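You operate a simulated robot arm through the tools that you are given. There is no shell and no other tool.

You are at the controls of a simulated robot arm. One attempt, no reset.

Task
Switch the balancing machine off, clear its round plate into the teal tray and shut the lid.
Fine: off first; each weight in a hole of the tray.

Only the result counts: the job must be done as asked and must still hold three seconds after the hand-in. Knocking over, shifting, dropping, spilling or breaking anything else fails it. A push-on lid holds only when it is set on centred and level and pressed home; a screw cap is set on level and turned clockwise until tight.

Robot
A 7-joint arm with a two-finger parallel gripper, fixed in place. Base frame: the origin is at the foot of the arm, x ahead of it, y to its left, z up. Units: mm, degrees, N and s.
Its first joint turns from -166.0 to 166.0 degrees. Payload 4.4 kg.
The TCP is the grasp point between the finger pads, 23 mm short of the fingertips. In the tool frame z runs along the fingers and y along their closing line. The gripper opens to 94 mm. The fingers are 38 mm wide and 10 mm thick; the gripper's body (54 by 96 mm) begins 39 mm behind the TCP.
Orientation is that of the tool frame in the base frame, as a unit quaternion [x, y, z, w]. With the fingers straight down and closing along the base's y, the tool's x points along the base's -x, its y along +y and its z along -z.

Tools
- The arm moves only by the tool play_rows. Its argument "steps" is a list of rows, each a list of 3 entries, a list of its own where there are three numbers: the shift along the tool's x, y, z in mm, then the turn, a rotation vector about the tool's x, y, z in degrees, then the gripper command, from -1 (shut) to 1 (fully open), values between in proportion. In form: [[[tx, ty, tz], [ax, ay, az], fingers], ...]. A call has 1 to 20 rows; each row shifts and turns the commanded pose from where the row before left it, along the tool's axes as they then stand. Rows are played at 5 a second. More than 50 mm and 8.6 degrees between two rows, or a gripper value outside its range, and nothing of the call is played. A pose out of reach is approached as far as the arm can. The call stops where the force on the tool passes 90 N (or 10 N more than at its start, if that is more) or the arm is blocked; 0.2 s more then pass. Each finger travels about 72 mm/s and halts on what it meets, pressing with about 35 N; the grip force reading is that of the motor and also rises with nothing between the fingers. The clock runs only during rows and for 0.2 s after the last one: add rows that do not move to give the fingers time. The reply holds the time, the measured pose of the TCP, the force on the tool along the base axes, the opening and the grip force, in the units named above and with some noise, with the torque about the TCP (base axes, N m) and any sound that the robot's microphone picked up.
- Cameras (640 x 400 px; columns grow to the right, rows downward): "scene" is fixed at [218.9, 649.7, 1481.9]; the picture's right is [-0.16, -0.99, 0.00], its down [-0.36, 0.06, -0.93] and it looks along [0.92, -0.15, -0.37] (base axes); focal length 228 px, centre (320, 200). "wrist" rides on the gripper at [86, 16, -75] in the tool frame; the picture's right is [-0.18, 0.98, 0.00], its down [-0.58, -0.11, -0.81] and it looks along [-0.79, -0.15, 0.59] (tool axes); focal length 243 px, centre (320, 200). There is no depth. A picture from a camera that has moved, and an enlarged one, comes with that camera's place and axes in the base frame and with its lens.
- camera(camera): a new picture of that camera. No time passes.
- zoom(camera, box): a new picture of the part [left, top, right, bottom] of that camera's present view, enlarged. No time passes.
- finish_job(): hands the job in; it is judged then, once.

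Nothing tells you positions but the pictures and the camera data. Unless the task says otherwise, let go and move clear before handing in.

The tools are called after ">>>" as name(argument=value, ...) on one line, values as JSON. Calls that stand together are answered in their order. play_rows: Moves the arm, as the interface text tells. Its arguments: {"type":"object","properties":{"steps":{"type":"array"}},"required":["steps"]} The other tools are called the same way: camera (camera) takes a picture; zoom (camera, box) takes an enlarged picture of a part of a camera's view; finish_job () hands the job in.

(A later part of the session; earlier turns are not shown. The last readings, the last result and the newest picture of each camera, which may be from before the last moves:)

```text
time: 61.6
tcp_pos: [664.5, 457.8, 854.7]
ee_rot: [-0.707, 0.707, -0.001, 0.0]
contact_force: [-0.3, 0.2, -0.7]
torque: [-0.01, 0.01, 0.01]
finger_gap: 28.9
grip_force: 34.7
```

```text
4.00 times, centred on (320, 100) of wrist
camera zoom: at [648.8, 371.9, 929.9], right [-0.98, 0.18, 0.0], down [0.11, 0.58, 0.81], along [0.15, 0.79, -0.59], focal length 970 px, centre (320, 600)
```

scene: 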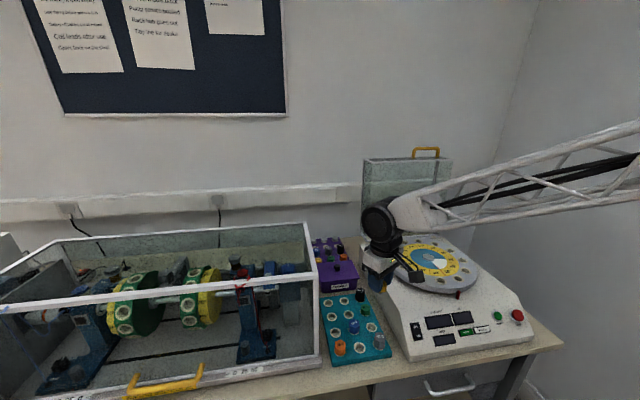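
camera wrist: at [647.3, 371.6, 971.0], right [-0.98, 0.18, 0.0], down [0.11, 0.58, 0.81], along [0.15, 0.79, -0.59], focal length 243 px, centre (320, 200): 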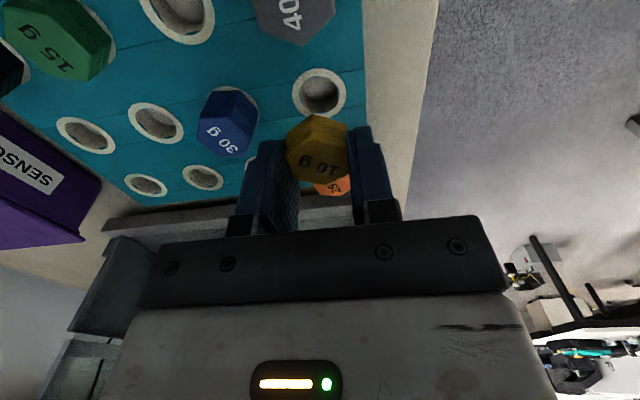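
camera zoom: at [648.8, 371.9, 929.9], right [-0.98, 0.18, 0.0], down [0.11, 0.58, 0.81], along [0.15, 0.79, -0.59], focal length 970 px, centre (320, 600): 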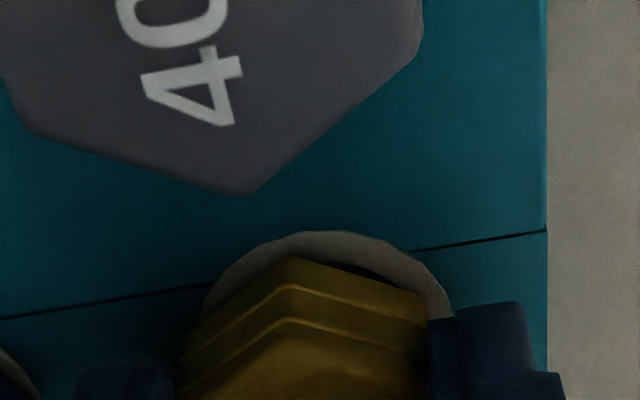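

>>> play_rows(steps=[[[0, 0.7, 2], [0, 0, 0], -1], [[0, 0, 2], [0, 0, 0], -1], [[0, 0, 1], [0, 0, 0], -1], [[0, 0, 1], [0, 0, 0], -1], [[0, 0, 0.7], [0, 0, 0], -1]])

>>> zoom(camera="wrist", box=[240, 50, 400, 150])

```text
time: 62.8
tcp_pos: [664.7, 459.3, 848.6]
ee_rot: [-0.707, 0.708, 0.0, 0.0]
contact_force: [-2.7, -1.0, 7.1]
torque: [-0.03, 0.08, -0.02]
finger_gap: 28.9
grip_force: 34.6
```

```text
4.00 times, centred on (320, 100) of wrist
camera zoom: at [648.0, 372.9, 924.2], right [-0.98, 0.18, 0.0], down [0.11, 0.58, 0.81], along [0.15, 0.79, -0.59], focal length 970 px, centre (320, 600)
```

zoom: 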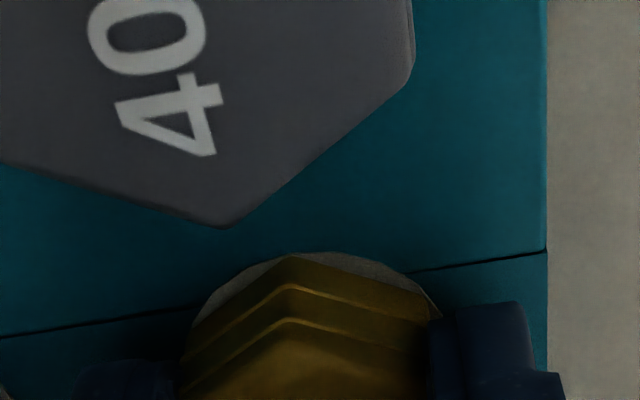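

Contact begins at the expected seat height. One small push more, then release and rise.

>>> play_rows(steps=[[[0, 0, 0.8], [0, 0, 0], -1], [[0, 0, 0], [0, 0, 0], -1]])

>>> play_rows(steps=[[[0, 0, -0.5], [0, 0, 0], -0.3], [[0, 0, 0], [0, 0, 0], -0.15], [[0, 0, 0], [0, 0, 0], -0.15], [[0, 0, -8], [0, 0, 0], -0.15], [[0, 0, -15], [0, 0, 0], -0.15], [[0, 0, -25], [0, 0, 0], -0.15], [[10, 0, -40], [0, 0, 0], -0.15], [[15, 0, -40], [0, 0, 0], -0.15], [[15, 0, -20], [0, 0, 0], -0.15], [[0, 0, 0], [0, 0, 0], -0.15]])

>>> camera(camera="wrist")

>>> zoom(camera="wrist", box=[240, 20, 400, 120])

>>> zoom(camera="scene", box=[310, 260, 430, 370])

```text
time: 63.4
tcp_pos: [665.5, 459.5, 848.4]
ee_rot: [0.708, -0.707, 0.0, 0.0]
contact_force: [-1.4, 1.9, 18.4]
torque: [-0.05, 0.03, 0.05]
finger_gap: 28.8
grip_force: 34.9
```

```text
time: 65.6
tcp_pos: [663.8, 419.9, 995.9]
ee_rot: [-0.707, 0.707, 0.0, 0.0]
contact_force: [-0.3, -0.3, -0.7]
torque: [0.0, -0.03, 0.03]
finger_gap: 40.1
grip_force: 0.1
```

```text
taken
camera wrist: at [646.8, 333.3, 1071.2], right [-0.98, 0.18, 0.0], down [0.11, 0.58, 0.81], along [0.15, 0.79, -0.59], focal length 243 px, centre (320, 200)
```

wrist: 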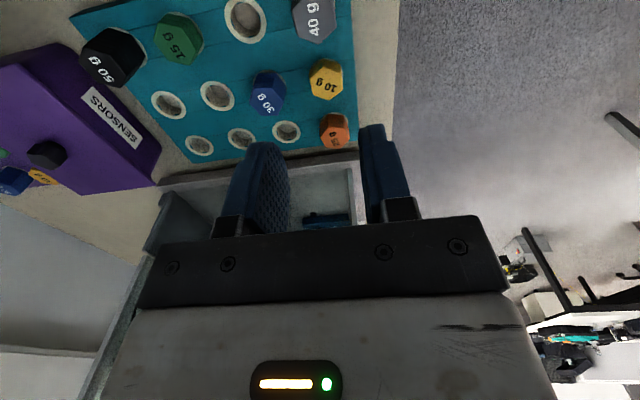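

```text
4.00 times, centred on (320, 70) of wrist
camera zoom: at [646.8, 333.3, 1071.2], right [-0.98, 0.18, 0.0], down [0.11, 0.58, 0.81], along [0.15, 0.79, -0.59], focal length 970 px, centre (320, 720)
```

zoom: 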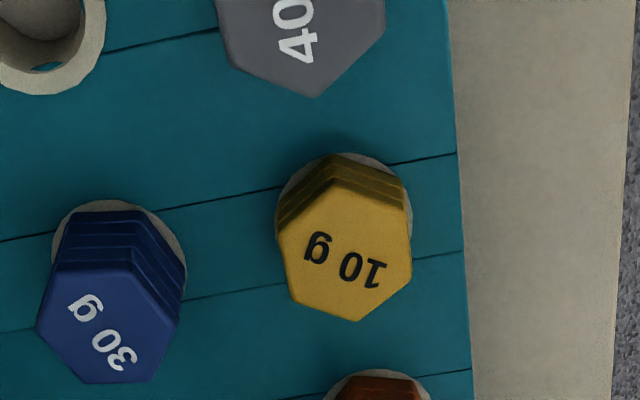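

```text
3.64 times, centred on (370, 315) of scene
camera zoom: at [218.9, 649.7, 1481.9], right [-0.16, -0.99, 0.0], down [-0.36, 0.06, -0.93], along [0.92, -0.15, -0.37], focal length 831 px, centre (138, -218)
```

zoom: 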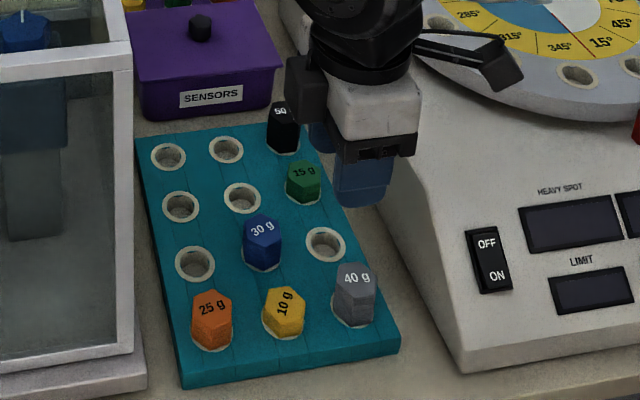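

All three weights sit in tray holes and the plate is clear. Next I'll rise, square the wrist and view the open lid.

>>> play_rows(steps=[[[0, 0, -27], [0, 0, 7.5], -0.15], [[0, 0, -27], [0, 0, 7.5], -0.15], [[0, 0, -27], [0, 0, 7.5], -0.15], [[0, 0, -27], [0, 0, 7.5], -0.15], [[0, 0, -27], [0, 0, 7.5], -0.15], [[0, 0, -27], [0, 0, 7.5], -0.15], [[0, 0, -27], [0, 0, 7.5], -0.15], [[0, 0, -27], [0, 0, 7.5], -0.15], [[0, 0, -27], [0, 0, 7.5], -0.15], [[0, 0, -27], [0, 0, 7.5], -0.15], [[0, 0, -27], [0, 0, 7.5], -0.15], [[0, 0, -27], [0, 0, 7.5], -0.15], [[0, -41, 0], [0, 0, 0], -0.15], [[0, -41, 0], [0, 0, 0], -0.15], [[0, -41, 0], [0, 0, 0], -0.15], [[0, -41, 0], [0, 0, 0], -0.15], [[0, -41, 0], [0, 0, 0], -0.15], [[0, -41, 0], [0, 0, 0], -0.15], [[0, -41, 0], [0, 0, 0], -0.15]])

>>> camera(camera="wrist")

>>> camera(camera="scene")

>>> zoom(camera="wrist", box=[200, 0, 520, 200])

```text
time: 69.6
tcp_pos: [665.2, 133.4, 1322.7]
ee_rot: [0.0, 1.0, -0.001, 0.0]
contact_force: [-0.3, -1.1, 0.3]
torque: [0.04, 0.01, 0.0]
finger_gap: 39.7
grip_force: 0.0
```

```text
taken
camera wrist: at [578.4, 148.7, 1397.6], right [0.18, 0.98, 0.0], down [0.58, -0.11, 0.81], along [0.79, -0.15, -0.59], focal length 243 px, centre (320, 200)
```

wrist: 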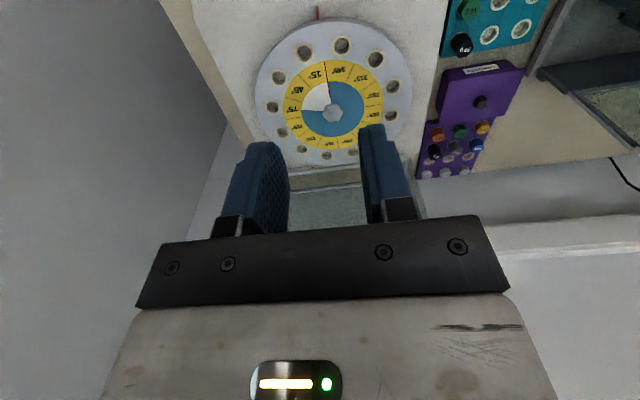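

```text
taken
```

scene: 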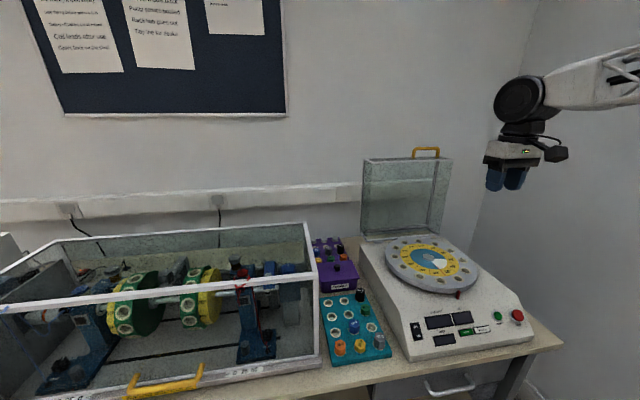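

```text
2.00 times, centred on (360, 100) of wrist
camera zoom: at [578.4, 148.7, 1397.6], right [0.18, 0.98, 0.0], down [0.58, -0.11, 0.81], along [0.79, -0.15, -0.59], focal length 485 px, centre (240, 400)
```

zoom: 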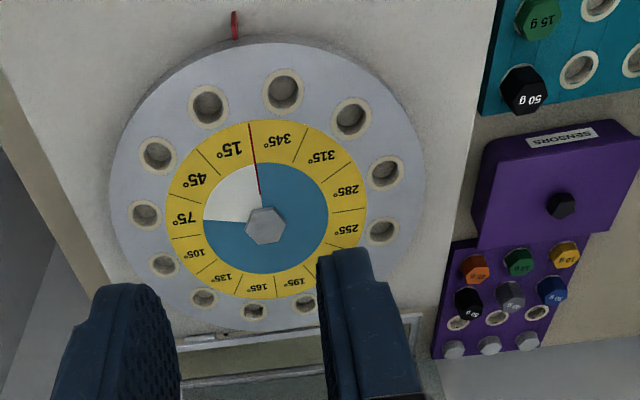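

The plate is bare; the lid itself is hidden above the gripper in this view. I'll tilt the tool forward 45° so the wrist camera looks horizontally at the lid and handle.

>>> play_rows(steps=[[[0, 0, 0], [0, -7.5, 0], 1], [[0, 0, 0], [0, -7.5, 0], 1], [[0, 0, 0], [0, -7.5, 0], 1], [[0, 0, 0], [0, -7.5, 0], 1], [[0, 0, 0], [0, -7.5, 0], 1], [[0, 0, 0], [0, -7.5, 0], 1], [[0, 0, 0], [0, 0, 0], 1], [[0, 0, 0], [0, 0, 0], 1]])

>>> camera(camera="wrist")

>>> zoom(camera="wrist", box=[200, 50, 440, 200])

```text
time: 71.4
tcp_pos: [664.7, 132.9, 1320.0]
ee_rot: [0.0, 0.924, 0.0, 0.383]
contact_force: [0.9, -0.1, 0.3]
torque: [0.02, -0.03, 0.04]
finger_gap: 94.1
grip_force: 0.0
```

```text
taken
camera wrist: at [550.2, 147.9, 1312.5], right [0.13, 0.98, 0.13], down [-0.16, -0.11, 0.98], along [0.98, -0.15, 0.14], focal length 243 px, centre (320, 200)
```

wrist: 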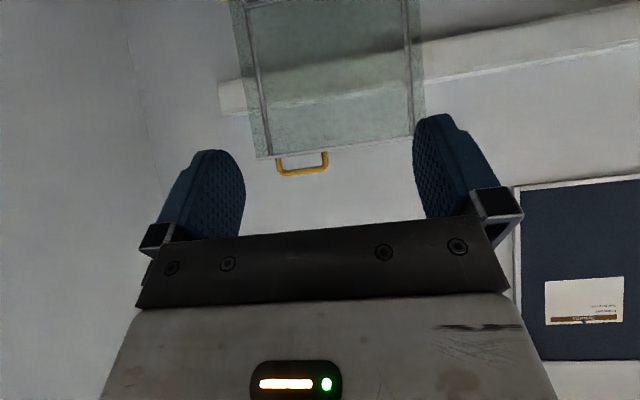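

```text
2.67 times, centred on (320, 125) of wrist
camera zoom: at [550.2, 147.9, 1312.5], right [0.13, 0.98, 0.13], down [-0.16, -0.11, 0.98], along [0.98, -0.15, 0.14], focal length 647 px, centre (320, 400)
```

zoom: 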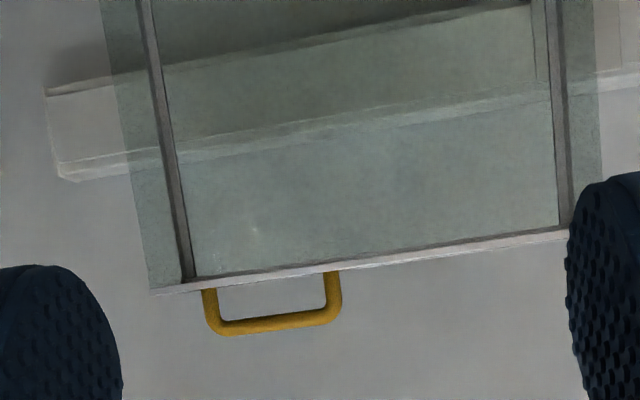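

The lid and handle are visible; I need sharper views to triangulate handle and lid edges.

>>> zoom(camera="scene", box=[355, 140, 465, 200])

>>> zoom(camera="scene", box=[350, 180, 470, 250])

>>> zoom(camera="wrist", box=[220, 100, 440, 200])

>>> zoom(camera="wrist", box=[200, 0, 440, 110])

```text
5.82 times, centred on (410, 170) of scene
camera zoom: at [218.9, 649.7, 1481.9], right [-0.16, -0.99, 0.0], down [-0.36, 0.06, -0.93], along [0.92, -0.15, -0.37], focal length 1329 px, centre (-204, 374)
```

zoom: 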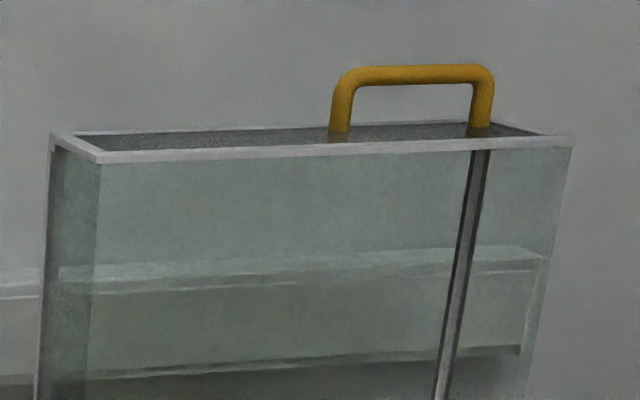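

```text
5.33 times, centred on (410, 215) of scene
camera zoom: at [218.9, 649.7, 1481.9], right [-0.16, -0.99, 0.0], down [-0.36, 0.06, -0.93], along [0.92, -0.15, -0.37], focal length 1218 px, centre (-160, 120)
```

zoom: 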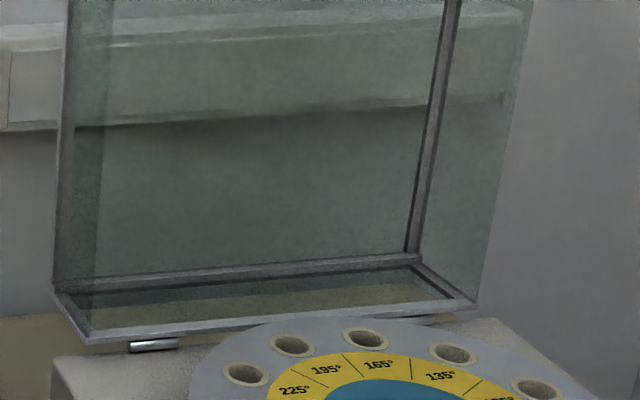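

```text
2.91 times, centred on (330, 150) of wrist
camera zoom: at [550.2, 147.9, 1312.5], right [0.13, 0.98, 0.13], down [-0.16, -0.11, 0.98], along [0.98, -0.15, 0.14], focal length 706 px, centre (291, 346)
```

zoom: 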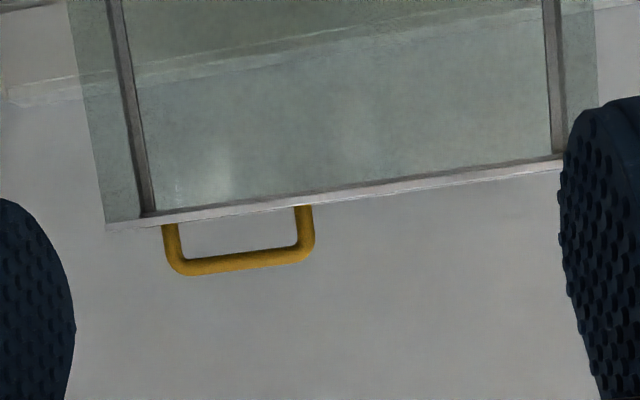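

```text
2.67 times, centred on (320, 55) of wrist
camera zoom: at [550.2, 147.9, 1312.5], right [0.13, 0.98, 0.13], down [-0.16, -0.11, 0.98], along [0.98, -0.15, 0.14], focal length 647 px, centre (320, 587)
```

zoom: 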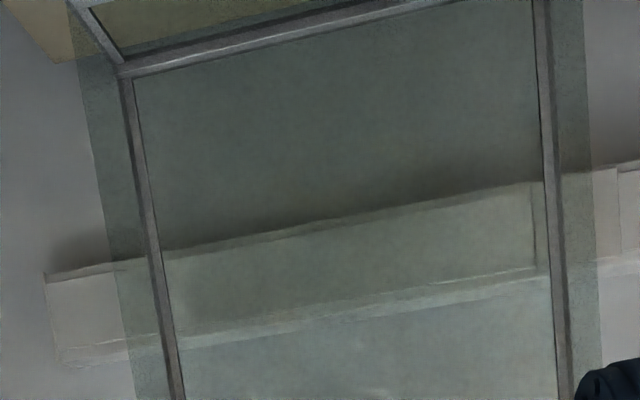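

The lid leans back slightly: hinge line near (1068, y, 922), top front edge at z≈1282, and the handle bar (Ø≈14 mm) around (1157, 20, 1322). I'll turn the wrist −90° so the fingers can straddle the bar, and move up to a standoff ahead of it.

>>> play_rows(steps=[[[0, 0, 0], [0, 0, -8], 0], [[0, 0, 0], [0, 0, -8], 0], [[0, 0, 0], [0, 0, -8], 0], [[0, 0, 0], [0, 0, -8], 0], [[0, 0, 0], [0, 0, -8], 0], [[0, 0, 0], [0, 0, -8], 0], [[0, 0, 0], [0, 0, -8], 0], [[0, 0, 0], [0, 0, -8], 0], [[0, 0, 0], [0, 0, -8], 0], [[0, 0, 0], [0, 0, -8], 0], [[0, 0, 0], [0, 0, -8], 0], [[0, 0, 0], [0, 0, -2], 0], [[0, 0, 0], [0, 0, 0], 0]])

>>> play_rows(steps=[[[14.1, -32.3, 18.1], [0, 0, 0], 0], [[14.1, -32.3, 18.1], [0, 0, 0], 0], [[14.1, -32.3, 18.1], [0, 0, 0], 0], [[14.1, -32.3, 18.1], [0, 0, 0], 0], [[14.1, -32.3, 18.1], [0, 0, 0], 0], [[14.1, -32.3, 18.1], [0, 0, 0], 0], [[14.1, -32.3, 18.1], [0, 0, 0], 0], [[14.1, -32.3, 18.1], [0, 0, 0], 0], [[0, 0, 0], [0, 0, 0], 0], [[0, 0, 0], [0, 0, 0], 0]])

>>> camera(camera="wrist")

>>> camera(camera="scene")

```text
time: 74.2
tcp_pos: [665.1, 132.1, 1319.4]
ee_rot: [-0.653, 0.653, -0.27, 0.271]
contact_force: [0.2, 0.4, 0.2]
torque: [0.0, 0.05, 0.0]
finger_gap: 47.1
grip_force: 0.1
```

```text
time: 76.4
tcp_pos: [951.4, 19.8, 1399.8]
ee_rot: [0.654, -0.653, 0.271, -0.27]
contact_force: [-0.2, 0.8, -1.5]
torque: [-0.04, -0.04, 0.03]
finger_gap: 47.0
grip_force: 0.1
```

```text
taken
camera wrist: at [885.8, -67.8, 1442.7], right [-0.69, 0.18, -0.69], down [-0.49, 0.58, 0.65], along [0.52, 0.79, -0.31], focal length 243 px, centre (320, 200)
```

wrist: 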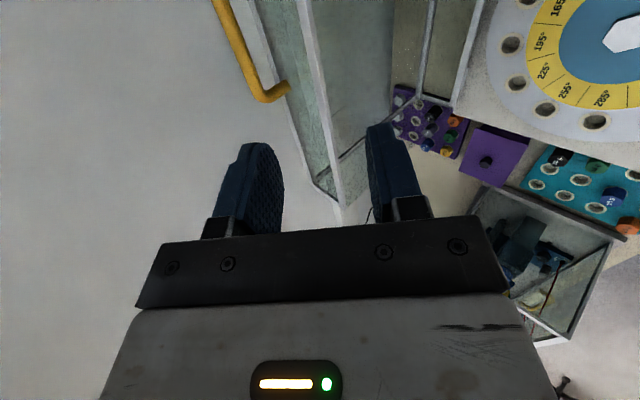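

```text
taken
```

scene: 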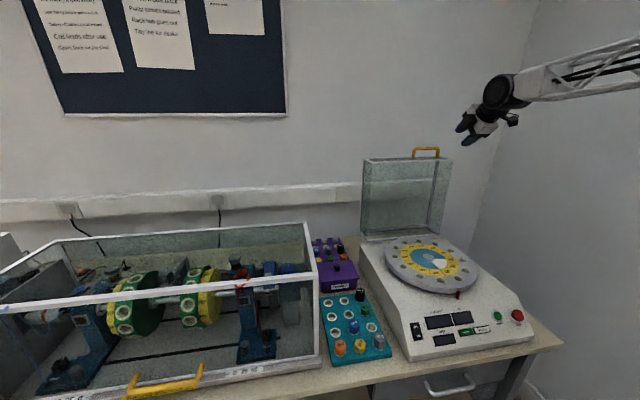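

Reached the standoff. The bar is visible from this side; I'll zoom to pin down its line.

>>> zoom(camera="wrist", box=[190, 0, 350, 100])

>>> zoom(camera="wrist", box=[230, 60, 390, 220])

>>> zoom(camera="scene", box=[390, 100, 530, 190])

```text
4.00 times, centred on (270, 50) of wrist
camera zoom: at [885.8, -67.8, 1442.7], right [-0.69, 0.18, -0.69], down [-0.49, 0.58, 0.65], along [0.52, 0.79, -0.31], focal length 970 px, centre (520, 800)
```

zoom: 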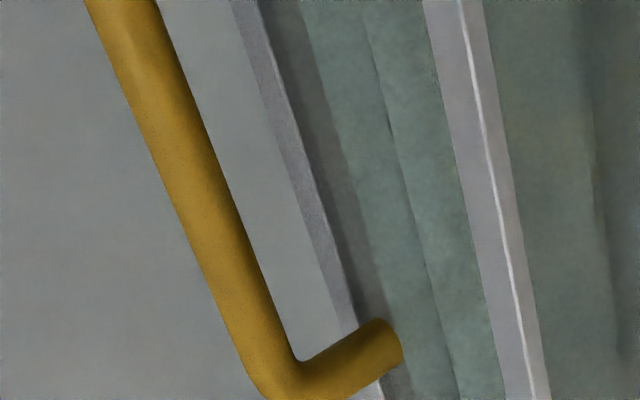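

```text
2.50 times, centred on (310, 140) of wrist
camera zoom: at [885.8, -67.8, 1442.7], right [-0.69, 0.18, -0.69], down [-0.49, 0.58, 0.65], along [0.52, 0.79, -0.31], focal length 606 px, centre (345, 350)
```

zoom: 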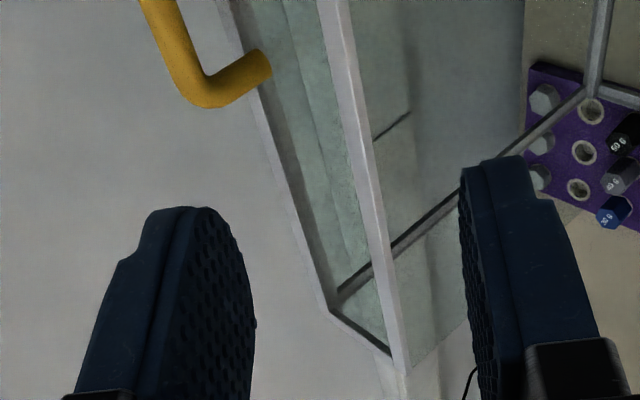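

```text
4.44 times, centred on (460, 145) of scene
camera zoom: at [218.9, 649.7, 1481.9], right [-0.16, -0.99, 0.0], down [-0.36, 0.06, -0.93], along [0.92, -0.15, -0.37], focal length 1015 px, centre (-302, 444)
```

zoom: 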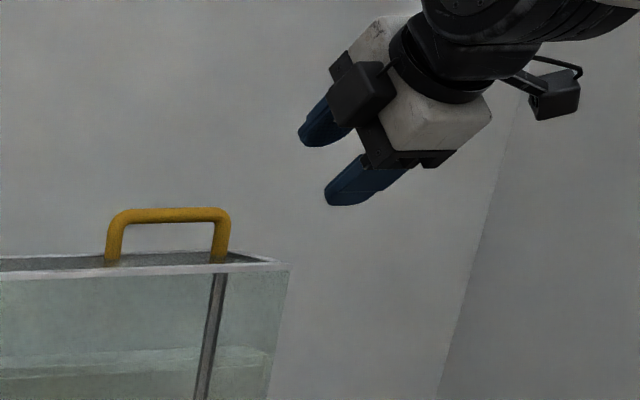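

The bar line is parallel to y at about (1154, z 1320). I'll move to a standoff 70 mm back along the tool axis with a 34 mm opening and check again.

>>> play_rows(steps=[[[0, -21.7, 30.2], [0, 0, 0], -0.28], [[0, -21.7, 30.2], [0, 0, 0], -0.28], [[0, -21.7, 30.2], [0, 0, 0], -0.28], [[0, -21.7, 30.2], [0, 0, 0], -0.28], [[0, 0, 0], [0, 0, 0], -0.28], [[0, 0, 0], [0, 0, 0], -0.28]])

>>> camera(camera="wrist")

>>> zoom(camera="wrist", box=[220, 60, 420, 200])

>>> zoom(camera="scene", box=[390, 110, 500, 180])

```text
time: 77.8
tcp_pos: [1097.9, 21.2, 1375.0]
ee_rot: [-0.653, 0.654, -0.271, 0.271]
contact_force: [-0.6, -0.1, 0.3]
torque: [-0.03, -0.02, -0.01]
finger_gap: 33.8
grip_force: 0.1
```

```text
taken
camera wrist: at [1031.8, -66.5, 1417.2], right [-0.7, 0.18, -0.69], down [-0.49, 0.58, 0.65], along [0.52, 0.79, -0.31], focal length 243 px, centre (320, 200)
```

wrist: 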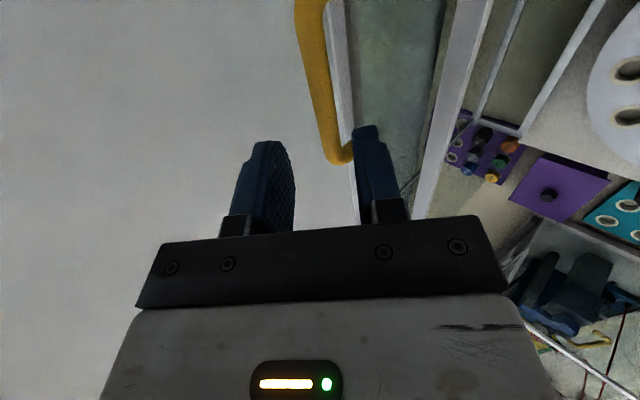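

```text
2.86 times, centred on (320, 130) of wrist
camera zoom: at [1031.8, -66.5, 1417.2], right [-0.7, 0.18, -0.69], down [-0.49, 0.58, 0.65], along [0.52, 0.79, -0.31], focal length 693 px, centre (320, 400)
```

zoom: 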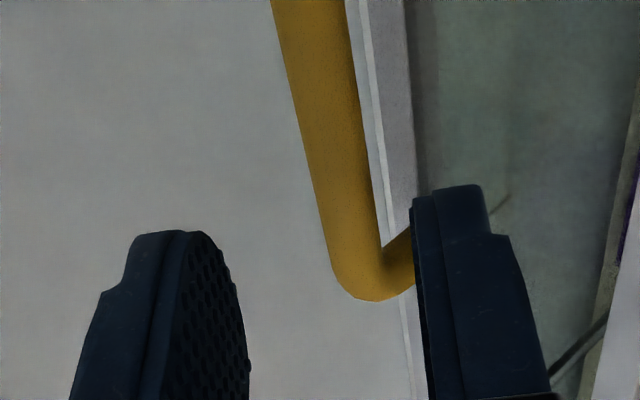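

```text
5.71 times, centred on (445, 145) of scene
camera zoom: at [218.9, 649.7, 1481.9], right [-0.16, -0.99, 0.0], down [-0.36, 0.06, -0.93], along [0.92, -0.15, -0.37], focal length 1306 px, centre (-394, 514)
```

zoom: 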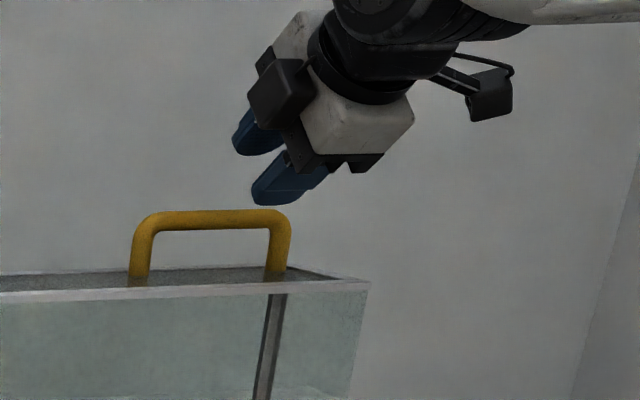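

The bar is centred between the fingers (0.6 mm off) and about 75 mm ahead along the tool axis. Advancing 66 mm to straddle it.

>>> play_rows(steps=[[[0, 0.5, 15], [0, 0, 0], -0.28], [[0, 0, 15], [0, 0, 0], -0.28], [[0, 0, 12], [0, 0, 0], -0.28], [[0, 0, 10], [0, 0, 0], -0.28], [[0, 0, 8], [0, 0, 0], -0.28], [[0, 0, 6], [0, 0, 0], -0.28], [[0, 0, 0], [0, 0, 0], -0.28]])

>>> camera(camera="wrist")

>>> zoom(camera="wrist", box=[240, 100, 400, 230])

>>> zoom(camera="scene", box=[390, 110, 500, 180])

```text
time: 79.4
tcp_pos: [1142.8, 19.1, 1329.1]
ee_rot: [0.653, -0.653, 0.27, -0.271]
contact_force: [-0.9, 0.2, 0.3]
torque: [0.02, 0.0, -0.01]
finger_gap: 33.5
grip_force: 0.0
```

```text
taken
camera wrist: at [1077.9, -67.5, 1371.5], right [-0.69, 0.18, -0.69], down [-0.49, 0.58, 0.65], along [0.52, 0.79, -0.31], focal length 243 px, centre (320, 200)
```

wrist: 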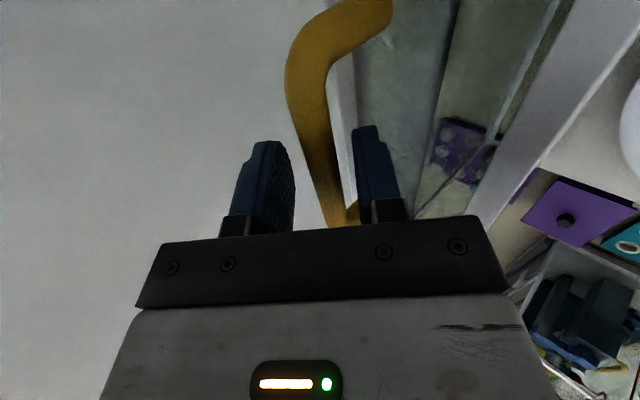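

```text
3.08 times, centred on (320, 165) of wrist
camera zoom: at [1077.9, -67.5, 1371.5], right [-0.69, 0.18, -0.69], down [-0.49, 0.58, 0.65], along [0.52, 0.79, -0.31], focal length 746 px, centre (320, 308)
```

zoom: 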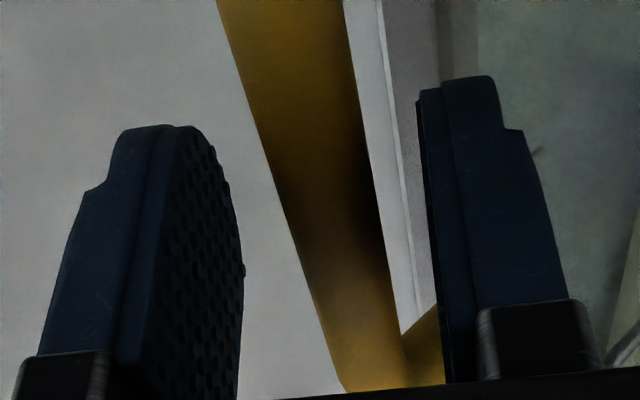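

```text
5.71 times, centred on (445, 145) of scene
camera zoom: at [218.9, 649.7, 1481.9], right [-0.16, -0.99, 0.0], down [-0.36, 0.06, -0.93], along [0.92, -0.15, -0.37], focal length 1306 px, centre (-394, 514)
```

zoom: 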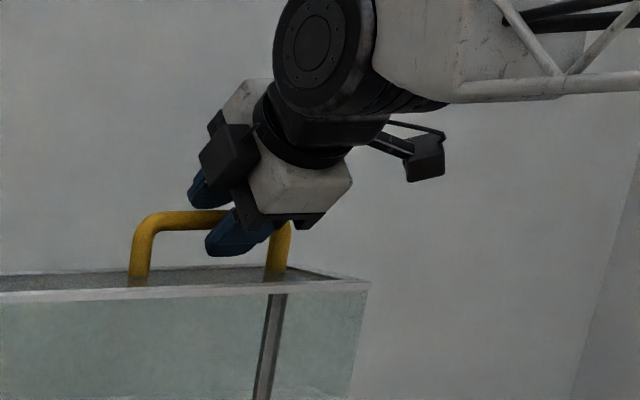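

The fingers straddle the bar at mid-length. I'll narrow the gap to a loose 20 mm hold and begin drawing the handle along its arc about the hinge (1063, 919), checking forces.

>>> play_rows(steps=[[[0, 1, 0], [0, 0, 0], -0.5], [[0, 0, 0], [0, 0, 0], -0.574], [[0, 0, 0], [0, 0, 0], -0.574], [[0, 4, -6], [0, 0, 0], -0.574], [[0, 4, -5.9], [0, 0, 0], -0.574], [[0, 8.4, -11.65], [0, 0, 0], -0.574]])

>>> zoom(camera="wrist", box=[240, 100, 400, 230])

>>> zoom(camera="scene", box=[360, 110, 500, 240])

```text
time: 80.8
tcp_pos: [1113.6, 19.9, 1335.4]
ee_rot: [-0.653, 0.653, -0.27, 0.27]
contact_force: [0.4, -0.6, 2.0]
torque: [0.06, -0.08, -0.05]
finger_gap: 21.1
grip_force: 1.3
```

```text
3.08 times, centred on (320, 165) of wrist
camera zoom: at [1048.3, -67.6, 1376.7], right [-0.69, 0.18, -0.7], down [-0.49, 0.58, 0.65], along [0.52, 0.79, -0.31], focal length 746 px, centre (320, 308)
```

zoom: 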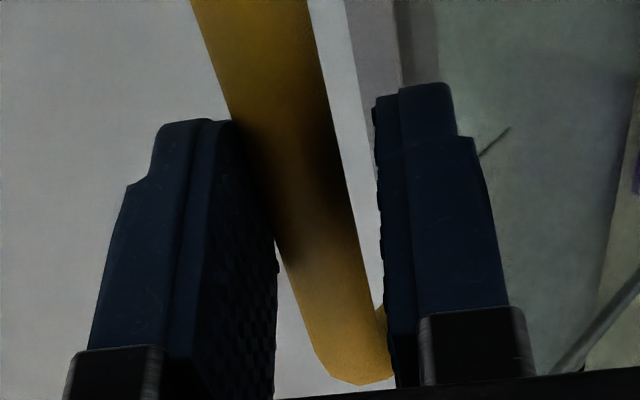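

```text
3.08 times, centred on (430, 175) of scene
camera zoom: at [218.9, 649.7, 1481.9], right [-0.16, -0.99, 0.0], down [-0.36, 0.06, -0.93], along [0.92, -0.15, -0.37], focal length 703 px, centre (-18, 277)
```

zoom: 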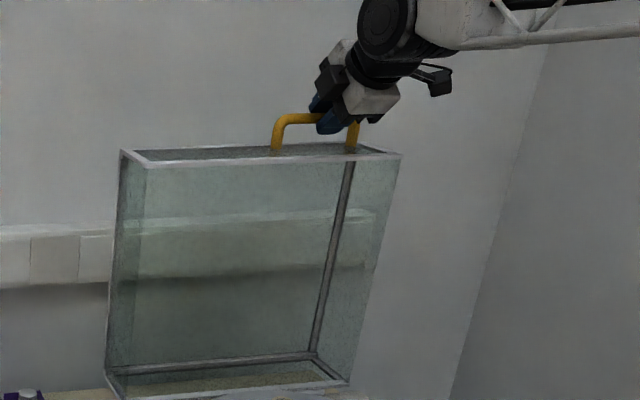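

The lid follows with almost no force. I'll continue along the arc, seating the bar 5 mm deeper between the fingers as it goes.

>>> play_rows(steps=[[[0, 8.73, -8.95], [0, 0, 0], -0.574], [[0, 9.12, -8.6], [0, 0, 0], -0.574], [[0, 9.52, -10.8], [0, 0, 0], -0.574], [[0, 9.89, -10.46], [0, 0, 0], -0.574], [[0, 10.24, -10.13], [0, 0, 0], -0.574], [[0, 10.59, -9.76], [0, 0, 0], -0.574], [[0, 10.93, -9.37], [0, 0, 0], -0.574], [[0, 11.25, -8.98], [0, 0, 0], -0.574]])

>>> zoom(camera="wrist", box=[240, 100, 400, 230])

>>> zoom(camera="scene", box=[360, 110, 500, 240])

```text
time: 82.6
tcp_pos: [1003.3, 19.8, 1331.9]
ee_rot: [-0.653, 0.653, -0.27, 0.271]
contact_force: [1.0, -0.4, 1.1]
torque: [0.02, 0.02, -0.02]
finger_gap: 20.3
grip_force: 0.0
```

```text
3.08 times, centred on (320, 165) of wrist
camera zoom: at [937.2, -66.9, 1374.3], right [-0.7, 0.18, -0.69], down [-0.49, 0.58, 0.65], along [0.52, 0.79, -0.31], focal length 746 px, centre (320, 308)
```

zoom: 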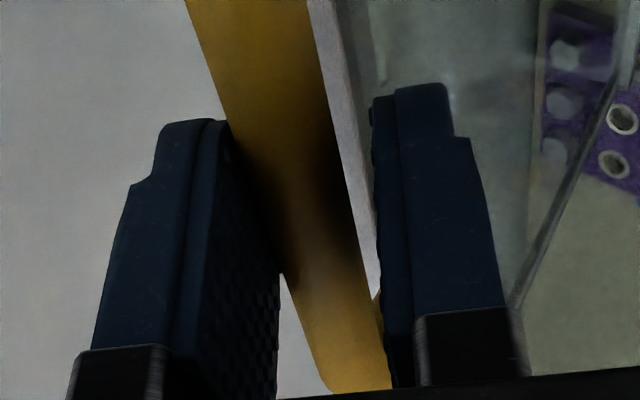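

```text
3.08 times, centred on (430, 175) of scene
camera zoom: at [218.9, 649.7, 1481.9], right [-0.16, -0.99, 0.0], down [-0.36, 0.06, -0.93], along [0.92, -0.15, -0.37], focal length 703 px, centre (-18, 277)
```

zoom: 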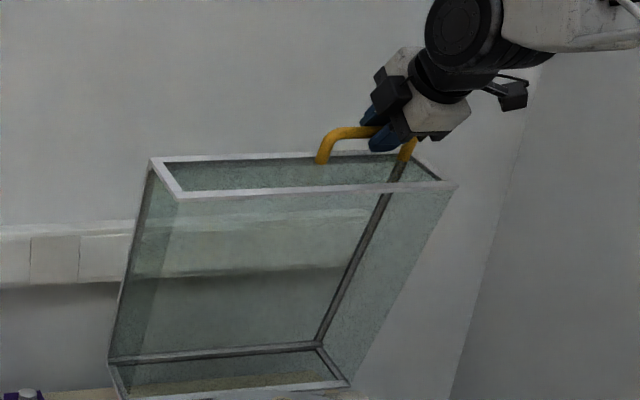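

The lid tracks perfectly (bar radius 411 mm as computed). Continuing the arc.

>>> play_rows(steps=[[[0, 14.36, -10.74], [0, 0, 0], -0.574], [[0, 14.81, -10.1], [0, 0, 0], -0.574], [[0, 15.24, -9.45], [0, 0, 0], -0.574], [[0, 15.64, -8.77], [0, 0, 0], -0.574], [[0, 16.0, -8.08], [0, 0, 0], -0.574], [[0, 16.34, -7.38], [0, 0, 0], -0.574], [[0, 16.65, -6.66], [0, 0, 0], -0.574], [[0, 16.92, -5.93], [0, 0, 0], -0.574]])

>>> zoom(camera="wrist", box=[240, 100, 400, 230])

>>> zoom(camera="scene", box=[360, 110, 520, 260])

```text
time: 84.4
tcp_pos: [867.2, 19.1, 1290.2]
ee_rot: [-0.653, 0.653, -0.27, 0.271]
contact_force: [-0.9, 0.1, -0.8]
torque: [0.0, 0.0, 0.01]
finger_gap: 20.3
grip_force: 0.2
```

```text
3.08 times, centred on (320, 165) of wrist
camera zoom: at [802.2, -67.2, 1332.1], right [-0.69, 0.18, -0.7], down [-0.49, 0.58, 0.65], along [0.52, 0.79, -0.31], focal length 746 px, centre (320, 308)
```

zoom: 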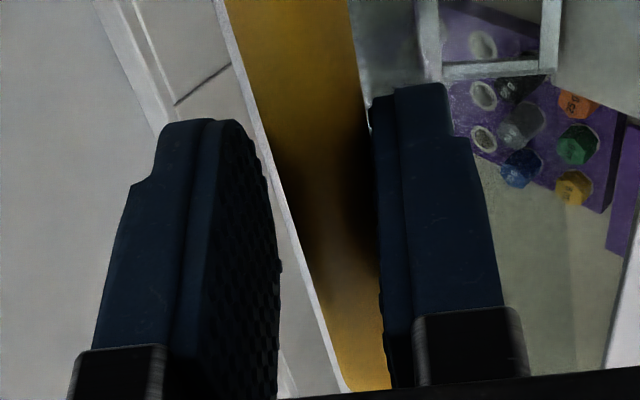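

```text
2.67 times, centred on (440, 185) of scene
camera zoom: at [218.9, 649.7, 1481.9], right [-0.16, -0.99, 0.0], down [-0.36, 0.06, -0.93], along [0.92, -0.15, -0.37], focal length 609 px, centre (0, 240)
```

zoom: 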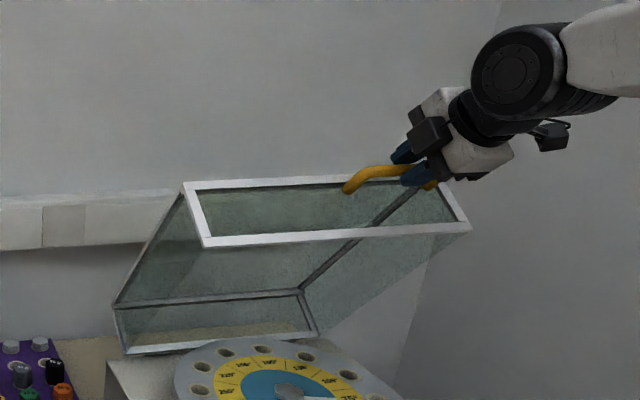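

The lid has passed its balance point and now rests on the front finger, still under control. Continuing down the arc.

>>> play_rows(steps=[[[0, 17.16, -5.18], [0, 0, 0], -0.574], [[0, 17.37, -4.43], [0, 0, 0], -0.574], [[0, 17.55, -3.67], [0, 0, 0], -0.574], [[0, 17.69, -2.9], [0, 0, 0], -0.574], [[0, 17.8, -2.12], [0, 0, 0], -0.574], [[0, 17.88, -1.34], [0, 0, 0], -0.574], [[0, 17.92, -0.56], [0, 0, 0], -0.574], [[0, 17.93, 0.22], [0, 0, 0], -0.574], [[0, 17.9, 1.0], [0, 0, 0], -0.574], [[0, 17.84, 1.78], [0, 0, 0], -0.574]])

>>> zoom(camera="wrist", box=[240, 100, 400, 230])

>>> zoom(camera="scene", box=[360, 140, 540, 310])

```text
time: 86.6
tcp_pos: [728.7, 19.4, 1176.3]
ee_rot: [0.653, -0.653, 0.271, -0.271]
contact_force: [-1.0, -0.6, -0.4]
torque: [-0.03, 0.02, 0.03]
finger_gap: 20.6
grip_force: 1.5
```

```text
3.08 times, centred on (320, 165) of wrist
camera zoom: at [663.2, -67.6, 1219.1], right [-0.69, 0.18, -0.7], down [-0.49, 0.58, 0.65], along [0.52, 0.79, -0.31], focal length 746 px, centre (320, 308)
```

zoom: 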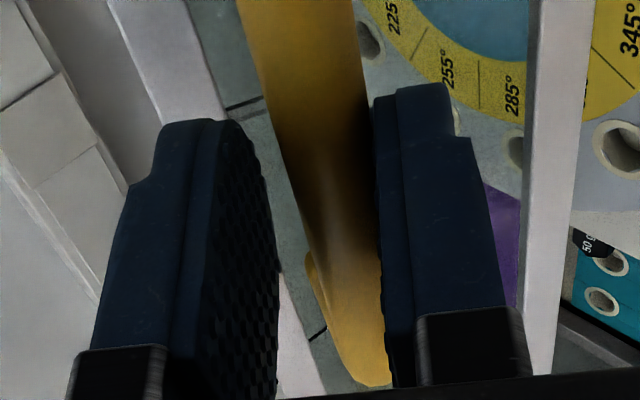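

```text
2.35 times, centred on (450, 225) of scene
camera zoom: at [218.9, 649.7, 1481.9], right [-0.16, -0.99, 0.0], down [-0.36, 0.06, -0.93], along [0.92, -0.15, -0.37], focal length 538 px, centre (14, 141)
```

zoom: 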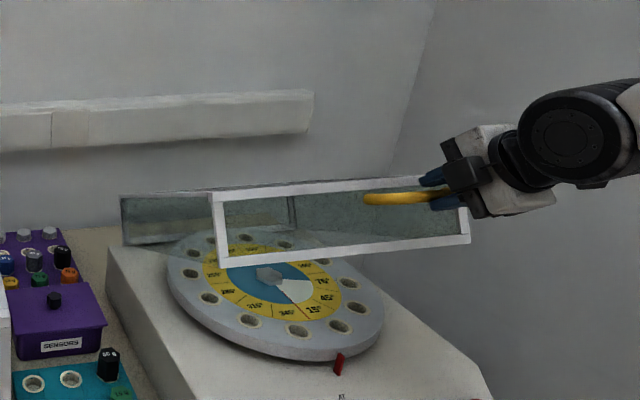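

Still well under control with the lid about two-thirds down. Continuing, then slowing near the end.

>>> play_rows(steps=[[[0, 17.75, 2.56], [0, 0, 0], -0.574], [[0, 17.62, 3.33], [0, 0, 0], -0.574], [[0, 17.46, 4.1], [0, 0, 0], -0.574], [[0, 17.26, 4.85], [0, 0, 0], -0.574], [[0, 17.03, 5.6], [0, 0, 0], -0.574], [[0, 16.77, 6.34], [0, 0, 0], -0.574], [[0, 12, 5], [0, 0, 0], -0.574], [[0, 0, 0], [0, 0, 0], -0.574]])

>>> camera(camera="wrist")

>>> zoom(camera="wrist", box=[240, 100, 400, 230])

>>> zoom(camera="scene", box=[360, 180, 560, 330])

```text
time: 88.4
tcp_pos: [668.6, 18.9, 1071.4]
ee_rot: [-0.653, 0.653, -0.27, 0.27]
contact_force: [-0.6, 0.3, -1.0]
torque: [-0.02, 0.02, 0.03]
finger_gap: 20.8
grip_force: 0.6
```

```text
taken
camera wrist: at [603.5, -68.0, 1113.2], right [-0.7, 0.18, -0.69], down [-0.49, 0.58, 0.65], along [0.52, 0.79, -0.31], focal length 243 px, centre (320, 200)
```

wrist: 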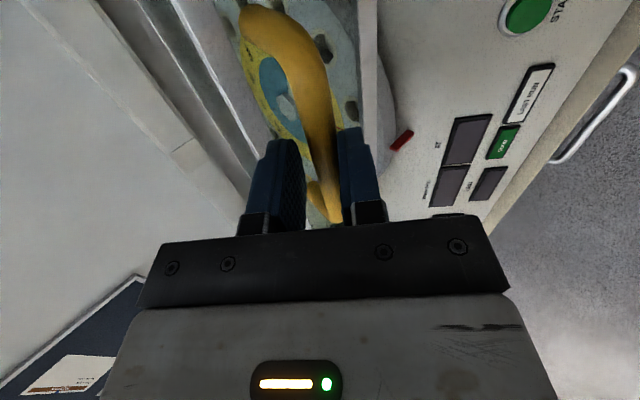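

```text
3.08 times, centred on (320, 165) of wrist
camera zoom: at [603.5, -68.0, 1113.2], right [-0.7, 0.18, -0.69], down [-0.49, 0.58, 0.65], along [0.52, 0.79, -0.31], focal length 746 px, centre (320, 308)
```

zoom: 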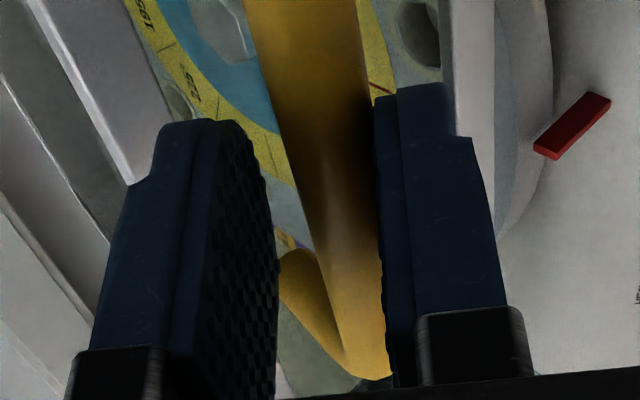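

```text
2.67 times, centred on (460, 255) of scene
camera zoom: at [218.9, 649.7, 1481.9], right [-0.16, -0.99, 0.0], down [-0.36, 0.06, -0.93], along [0.92, -0.15, -0.37], focal length 609 px, centre (-53, 53)
```

zoom: 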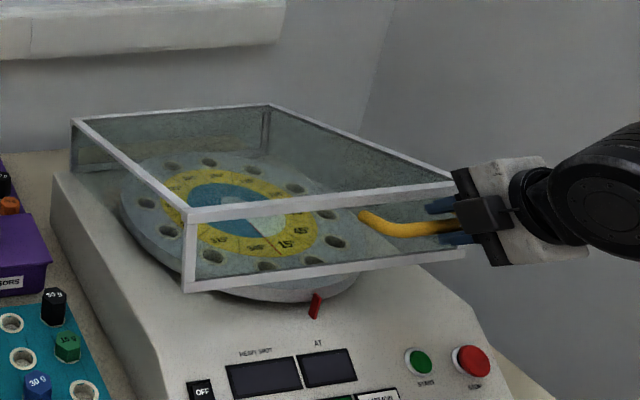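

The lid is nearly horizontal, about 10° to go. I'll keep lowering with small steps, watching for contact.

>>> play_rows(steps=[[[0, 9.7, 5.4], [0, 0, 0], -0.574], [[0, 9.57, 5.6], [0, 0, 0], -0.574], [[0, 9.44, 5.9], [0, 0, 0], -0.574], [[0, 9.3, 6.1], [0, 0, 0], -0.574], [[0, 6, 4], [0, 0, 0], -0.574], [[0, 0, 0], [0, 0, 0], -0.574]])

>>> zoom(camera="wrist", box=[240, 100, 400, 230])

>>> zoom(camera="scene", box=[360, 200, 560, 350])

```text
time: 89.8
tcp_pos: [657.5, 20.3, 1021.1]
ee_rot: [0.654, -0.653, 0.27, -0.27]
contact_force: [-0.7, -0.4, -1.1]
torque: [0.0, -0.02, 0.03]
finger_gap: 20.3
grip_force: 0.9
```

```text
3.08 times, centred on (320, 165) of wrist
camera zoom: at [592.1, -67.0, 1064.3], right [-0.69, 0.18, -0.7], down [-0.49, 0.58, 0.65], along [0.52, 0.79, -0.31], focal length 746 px, centre (320, 308)
```

zoom: 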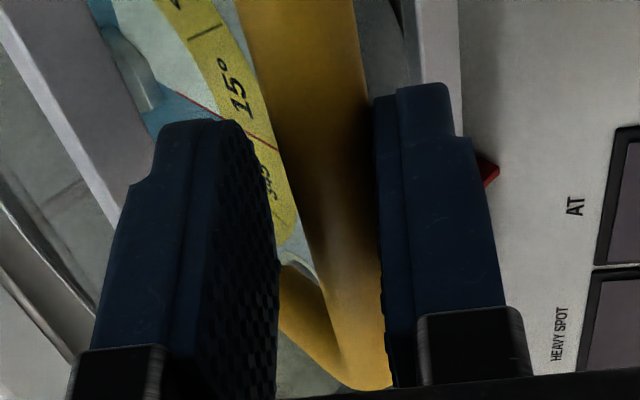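

```text
2.67 times, centred on (460, 275) of scene
camera zoom: at [218.9, 649.7, 1481.9], right [-0.16, -0.99, 0.0], down [-0.36, 0.06, -0.93], along [0.92, -0.15, -0.37], focal length 609 px, centre (-53, 0)
```

zoom: 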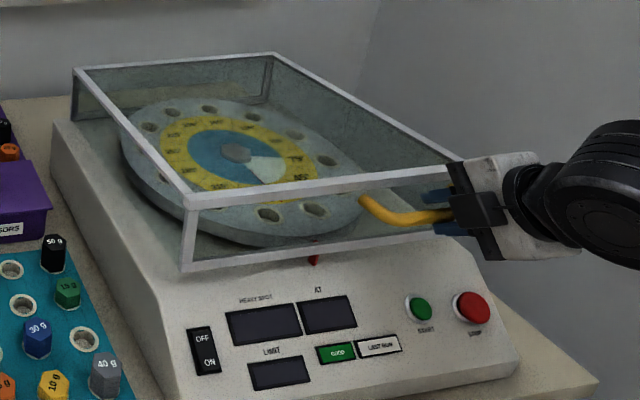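

Very close to shut. Smaller steps now.

>>> play_rows(steps=[[[0, 5.8, 3.9], [0, 0, 0], -0.574], [[0, 5.8, 3.9], [0, 0, 0], -0.574], [[0, 4, 2.8], [0, 0, 0], -0.574], [[0, 0, 0], [0, 0, 0], -0.574]])

>>> zoom(camera="wrist", box=[240, 100, 400, 230])

>>> zoom(camera="scene", box=[380, 240, 520, 330])

```text
time: 90.8
tcp_pos: [654.6, 20.4, 1005.2]
ee_rot: [-0.653, 0.654, -0.27, 0.27]
contact_force: [-1.6, 0.8, -1.1]
torque: [-0.05, 0.04, 0.02]
finger_gap: 21.2
grip_force: 1.6
```

```text
3.08 times, centred on (320, 165) of wrist
camera zoom: at [588.5, -67.1, 1046.2], right [-0.69, 0.18, -0.7], down [-0.49, 0.58, 0.65], along [0.52, 0.79, -0.31], focal length 746 px, centre (320, 308)
```

zoom: 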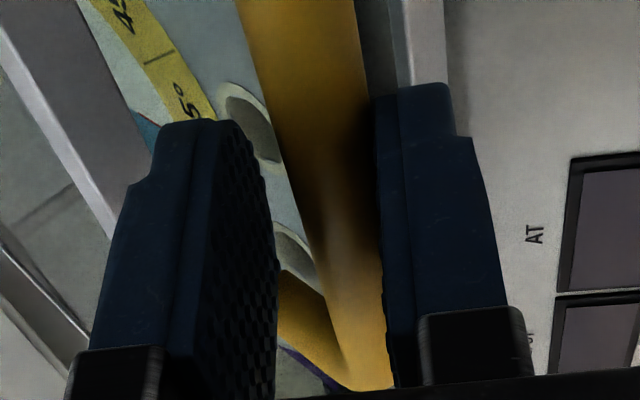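

```text
4.44 times, centred on (450, 285) of scene
camera zoom: at [218.9, 649.7, 1481.9], right [-0.16, -0.99, 0.0], down [-0.36, 0.06, -0.93], along [0.92, -0.15, -0.37], focal length 1015 px, centre (-258, -178)
```

zoom: 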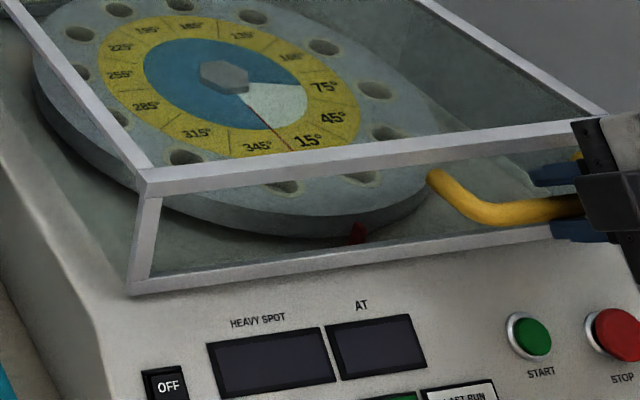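

Nearly home. A few more small steps until the lid stops moving with the fingers.

>>> play_rows(steps=[[[0, 4, 2.8], [0, 0, 0], -0.574], [[0, 4, 2.8], [0, 0, 0], -0.574], [[0, 3, 2.1], [0, 0, 0], -0.574], [[0, 0, 0], [0, 0, 0], -0.574]])

>>> zoom(camera="wrist", box=[240, 100, 400, 230])

>>> zoom(camera="scene", box=[380, 240, 520, 330])

```text
time: 91.8
tcp_pos: [651.1, 18.6, 991.7]
ee_rot: [0.654, -0.653, 0.27, -0.271]
contact_force: [0.0, 0.7, 0.5]
torque: [0.01, -0.02, 0.01]
finger_gap: 20.0
grip_force: 0.1
```

```text
3.08 times, centred on (320, 165) of wrist
camera zoom: at [586.4, -67.8, 1033.4], right [-0.69, 0.18, -0.7], down [-0.49, 0.58, 0.65], along [0.52, 0.79, -0.31], focal length 746 px, centre (320, 308)
```

zoom: 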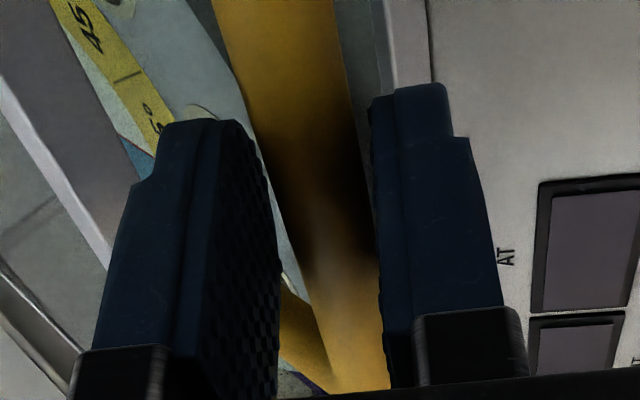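

```text
4.44 times, centred on (450, 285) of scene
camera zoom: at [218.9, 649.7, 1481.9], right [-0.16, -0.99, 0.0], down [-0.36, 0.06, -0.93], along [0.92, -0.15, -0.37], focal length 1015 px, centre (-258, -178)
```

zoom: 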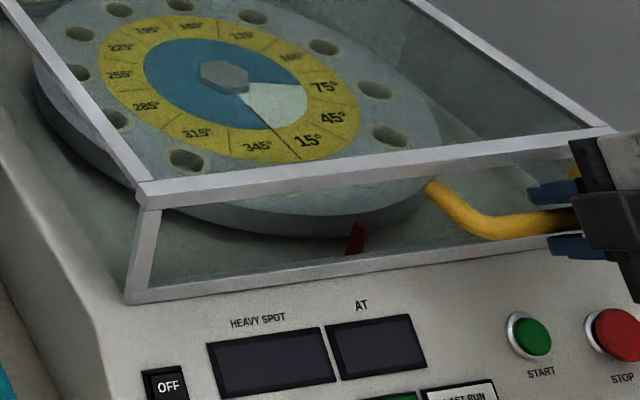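

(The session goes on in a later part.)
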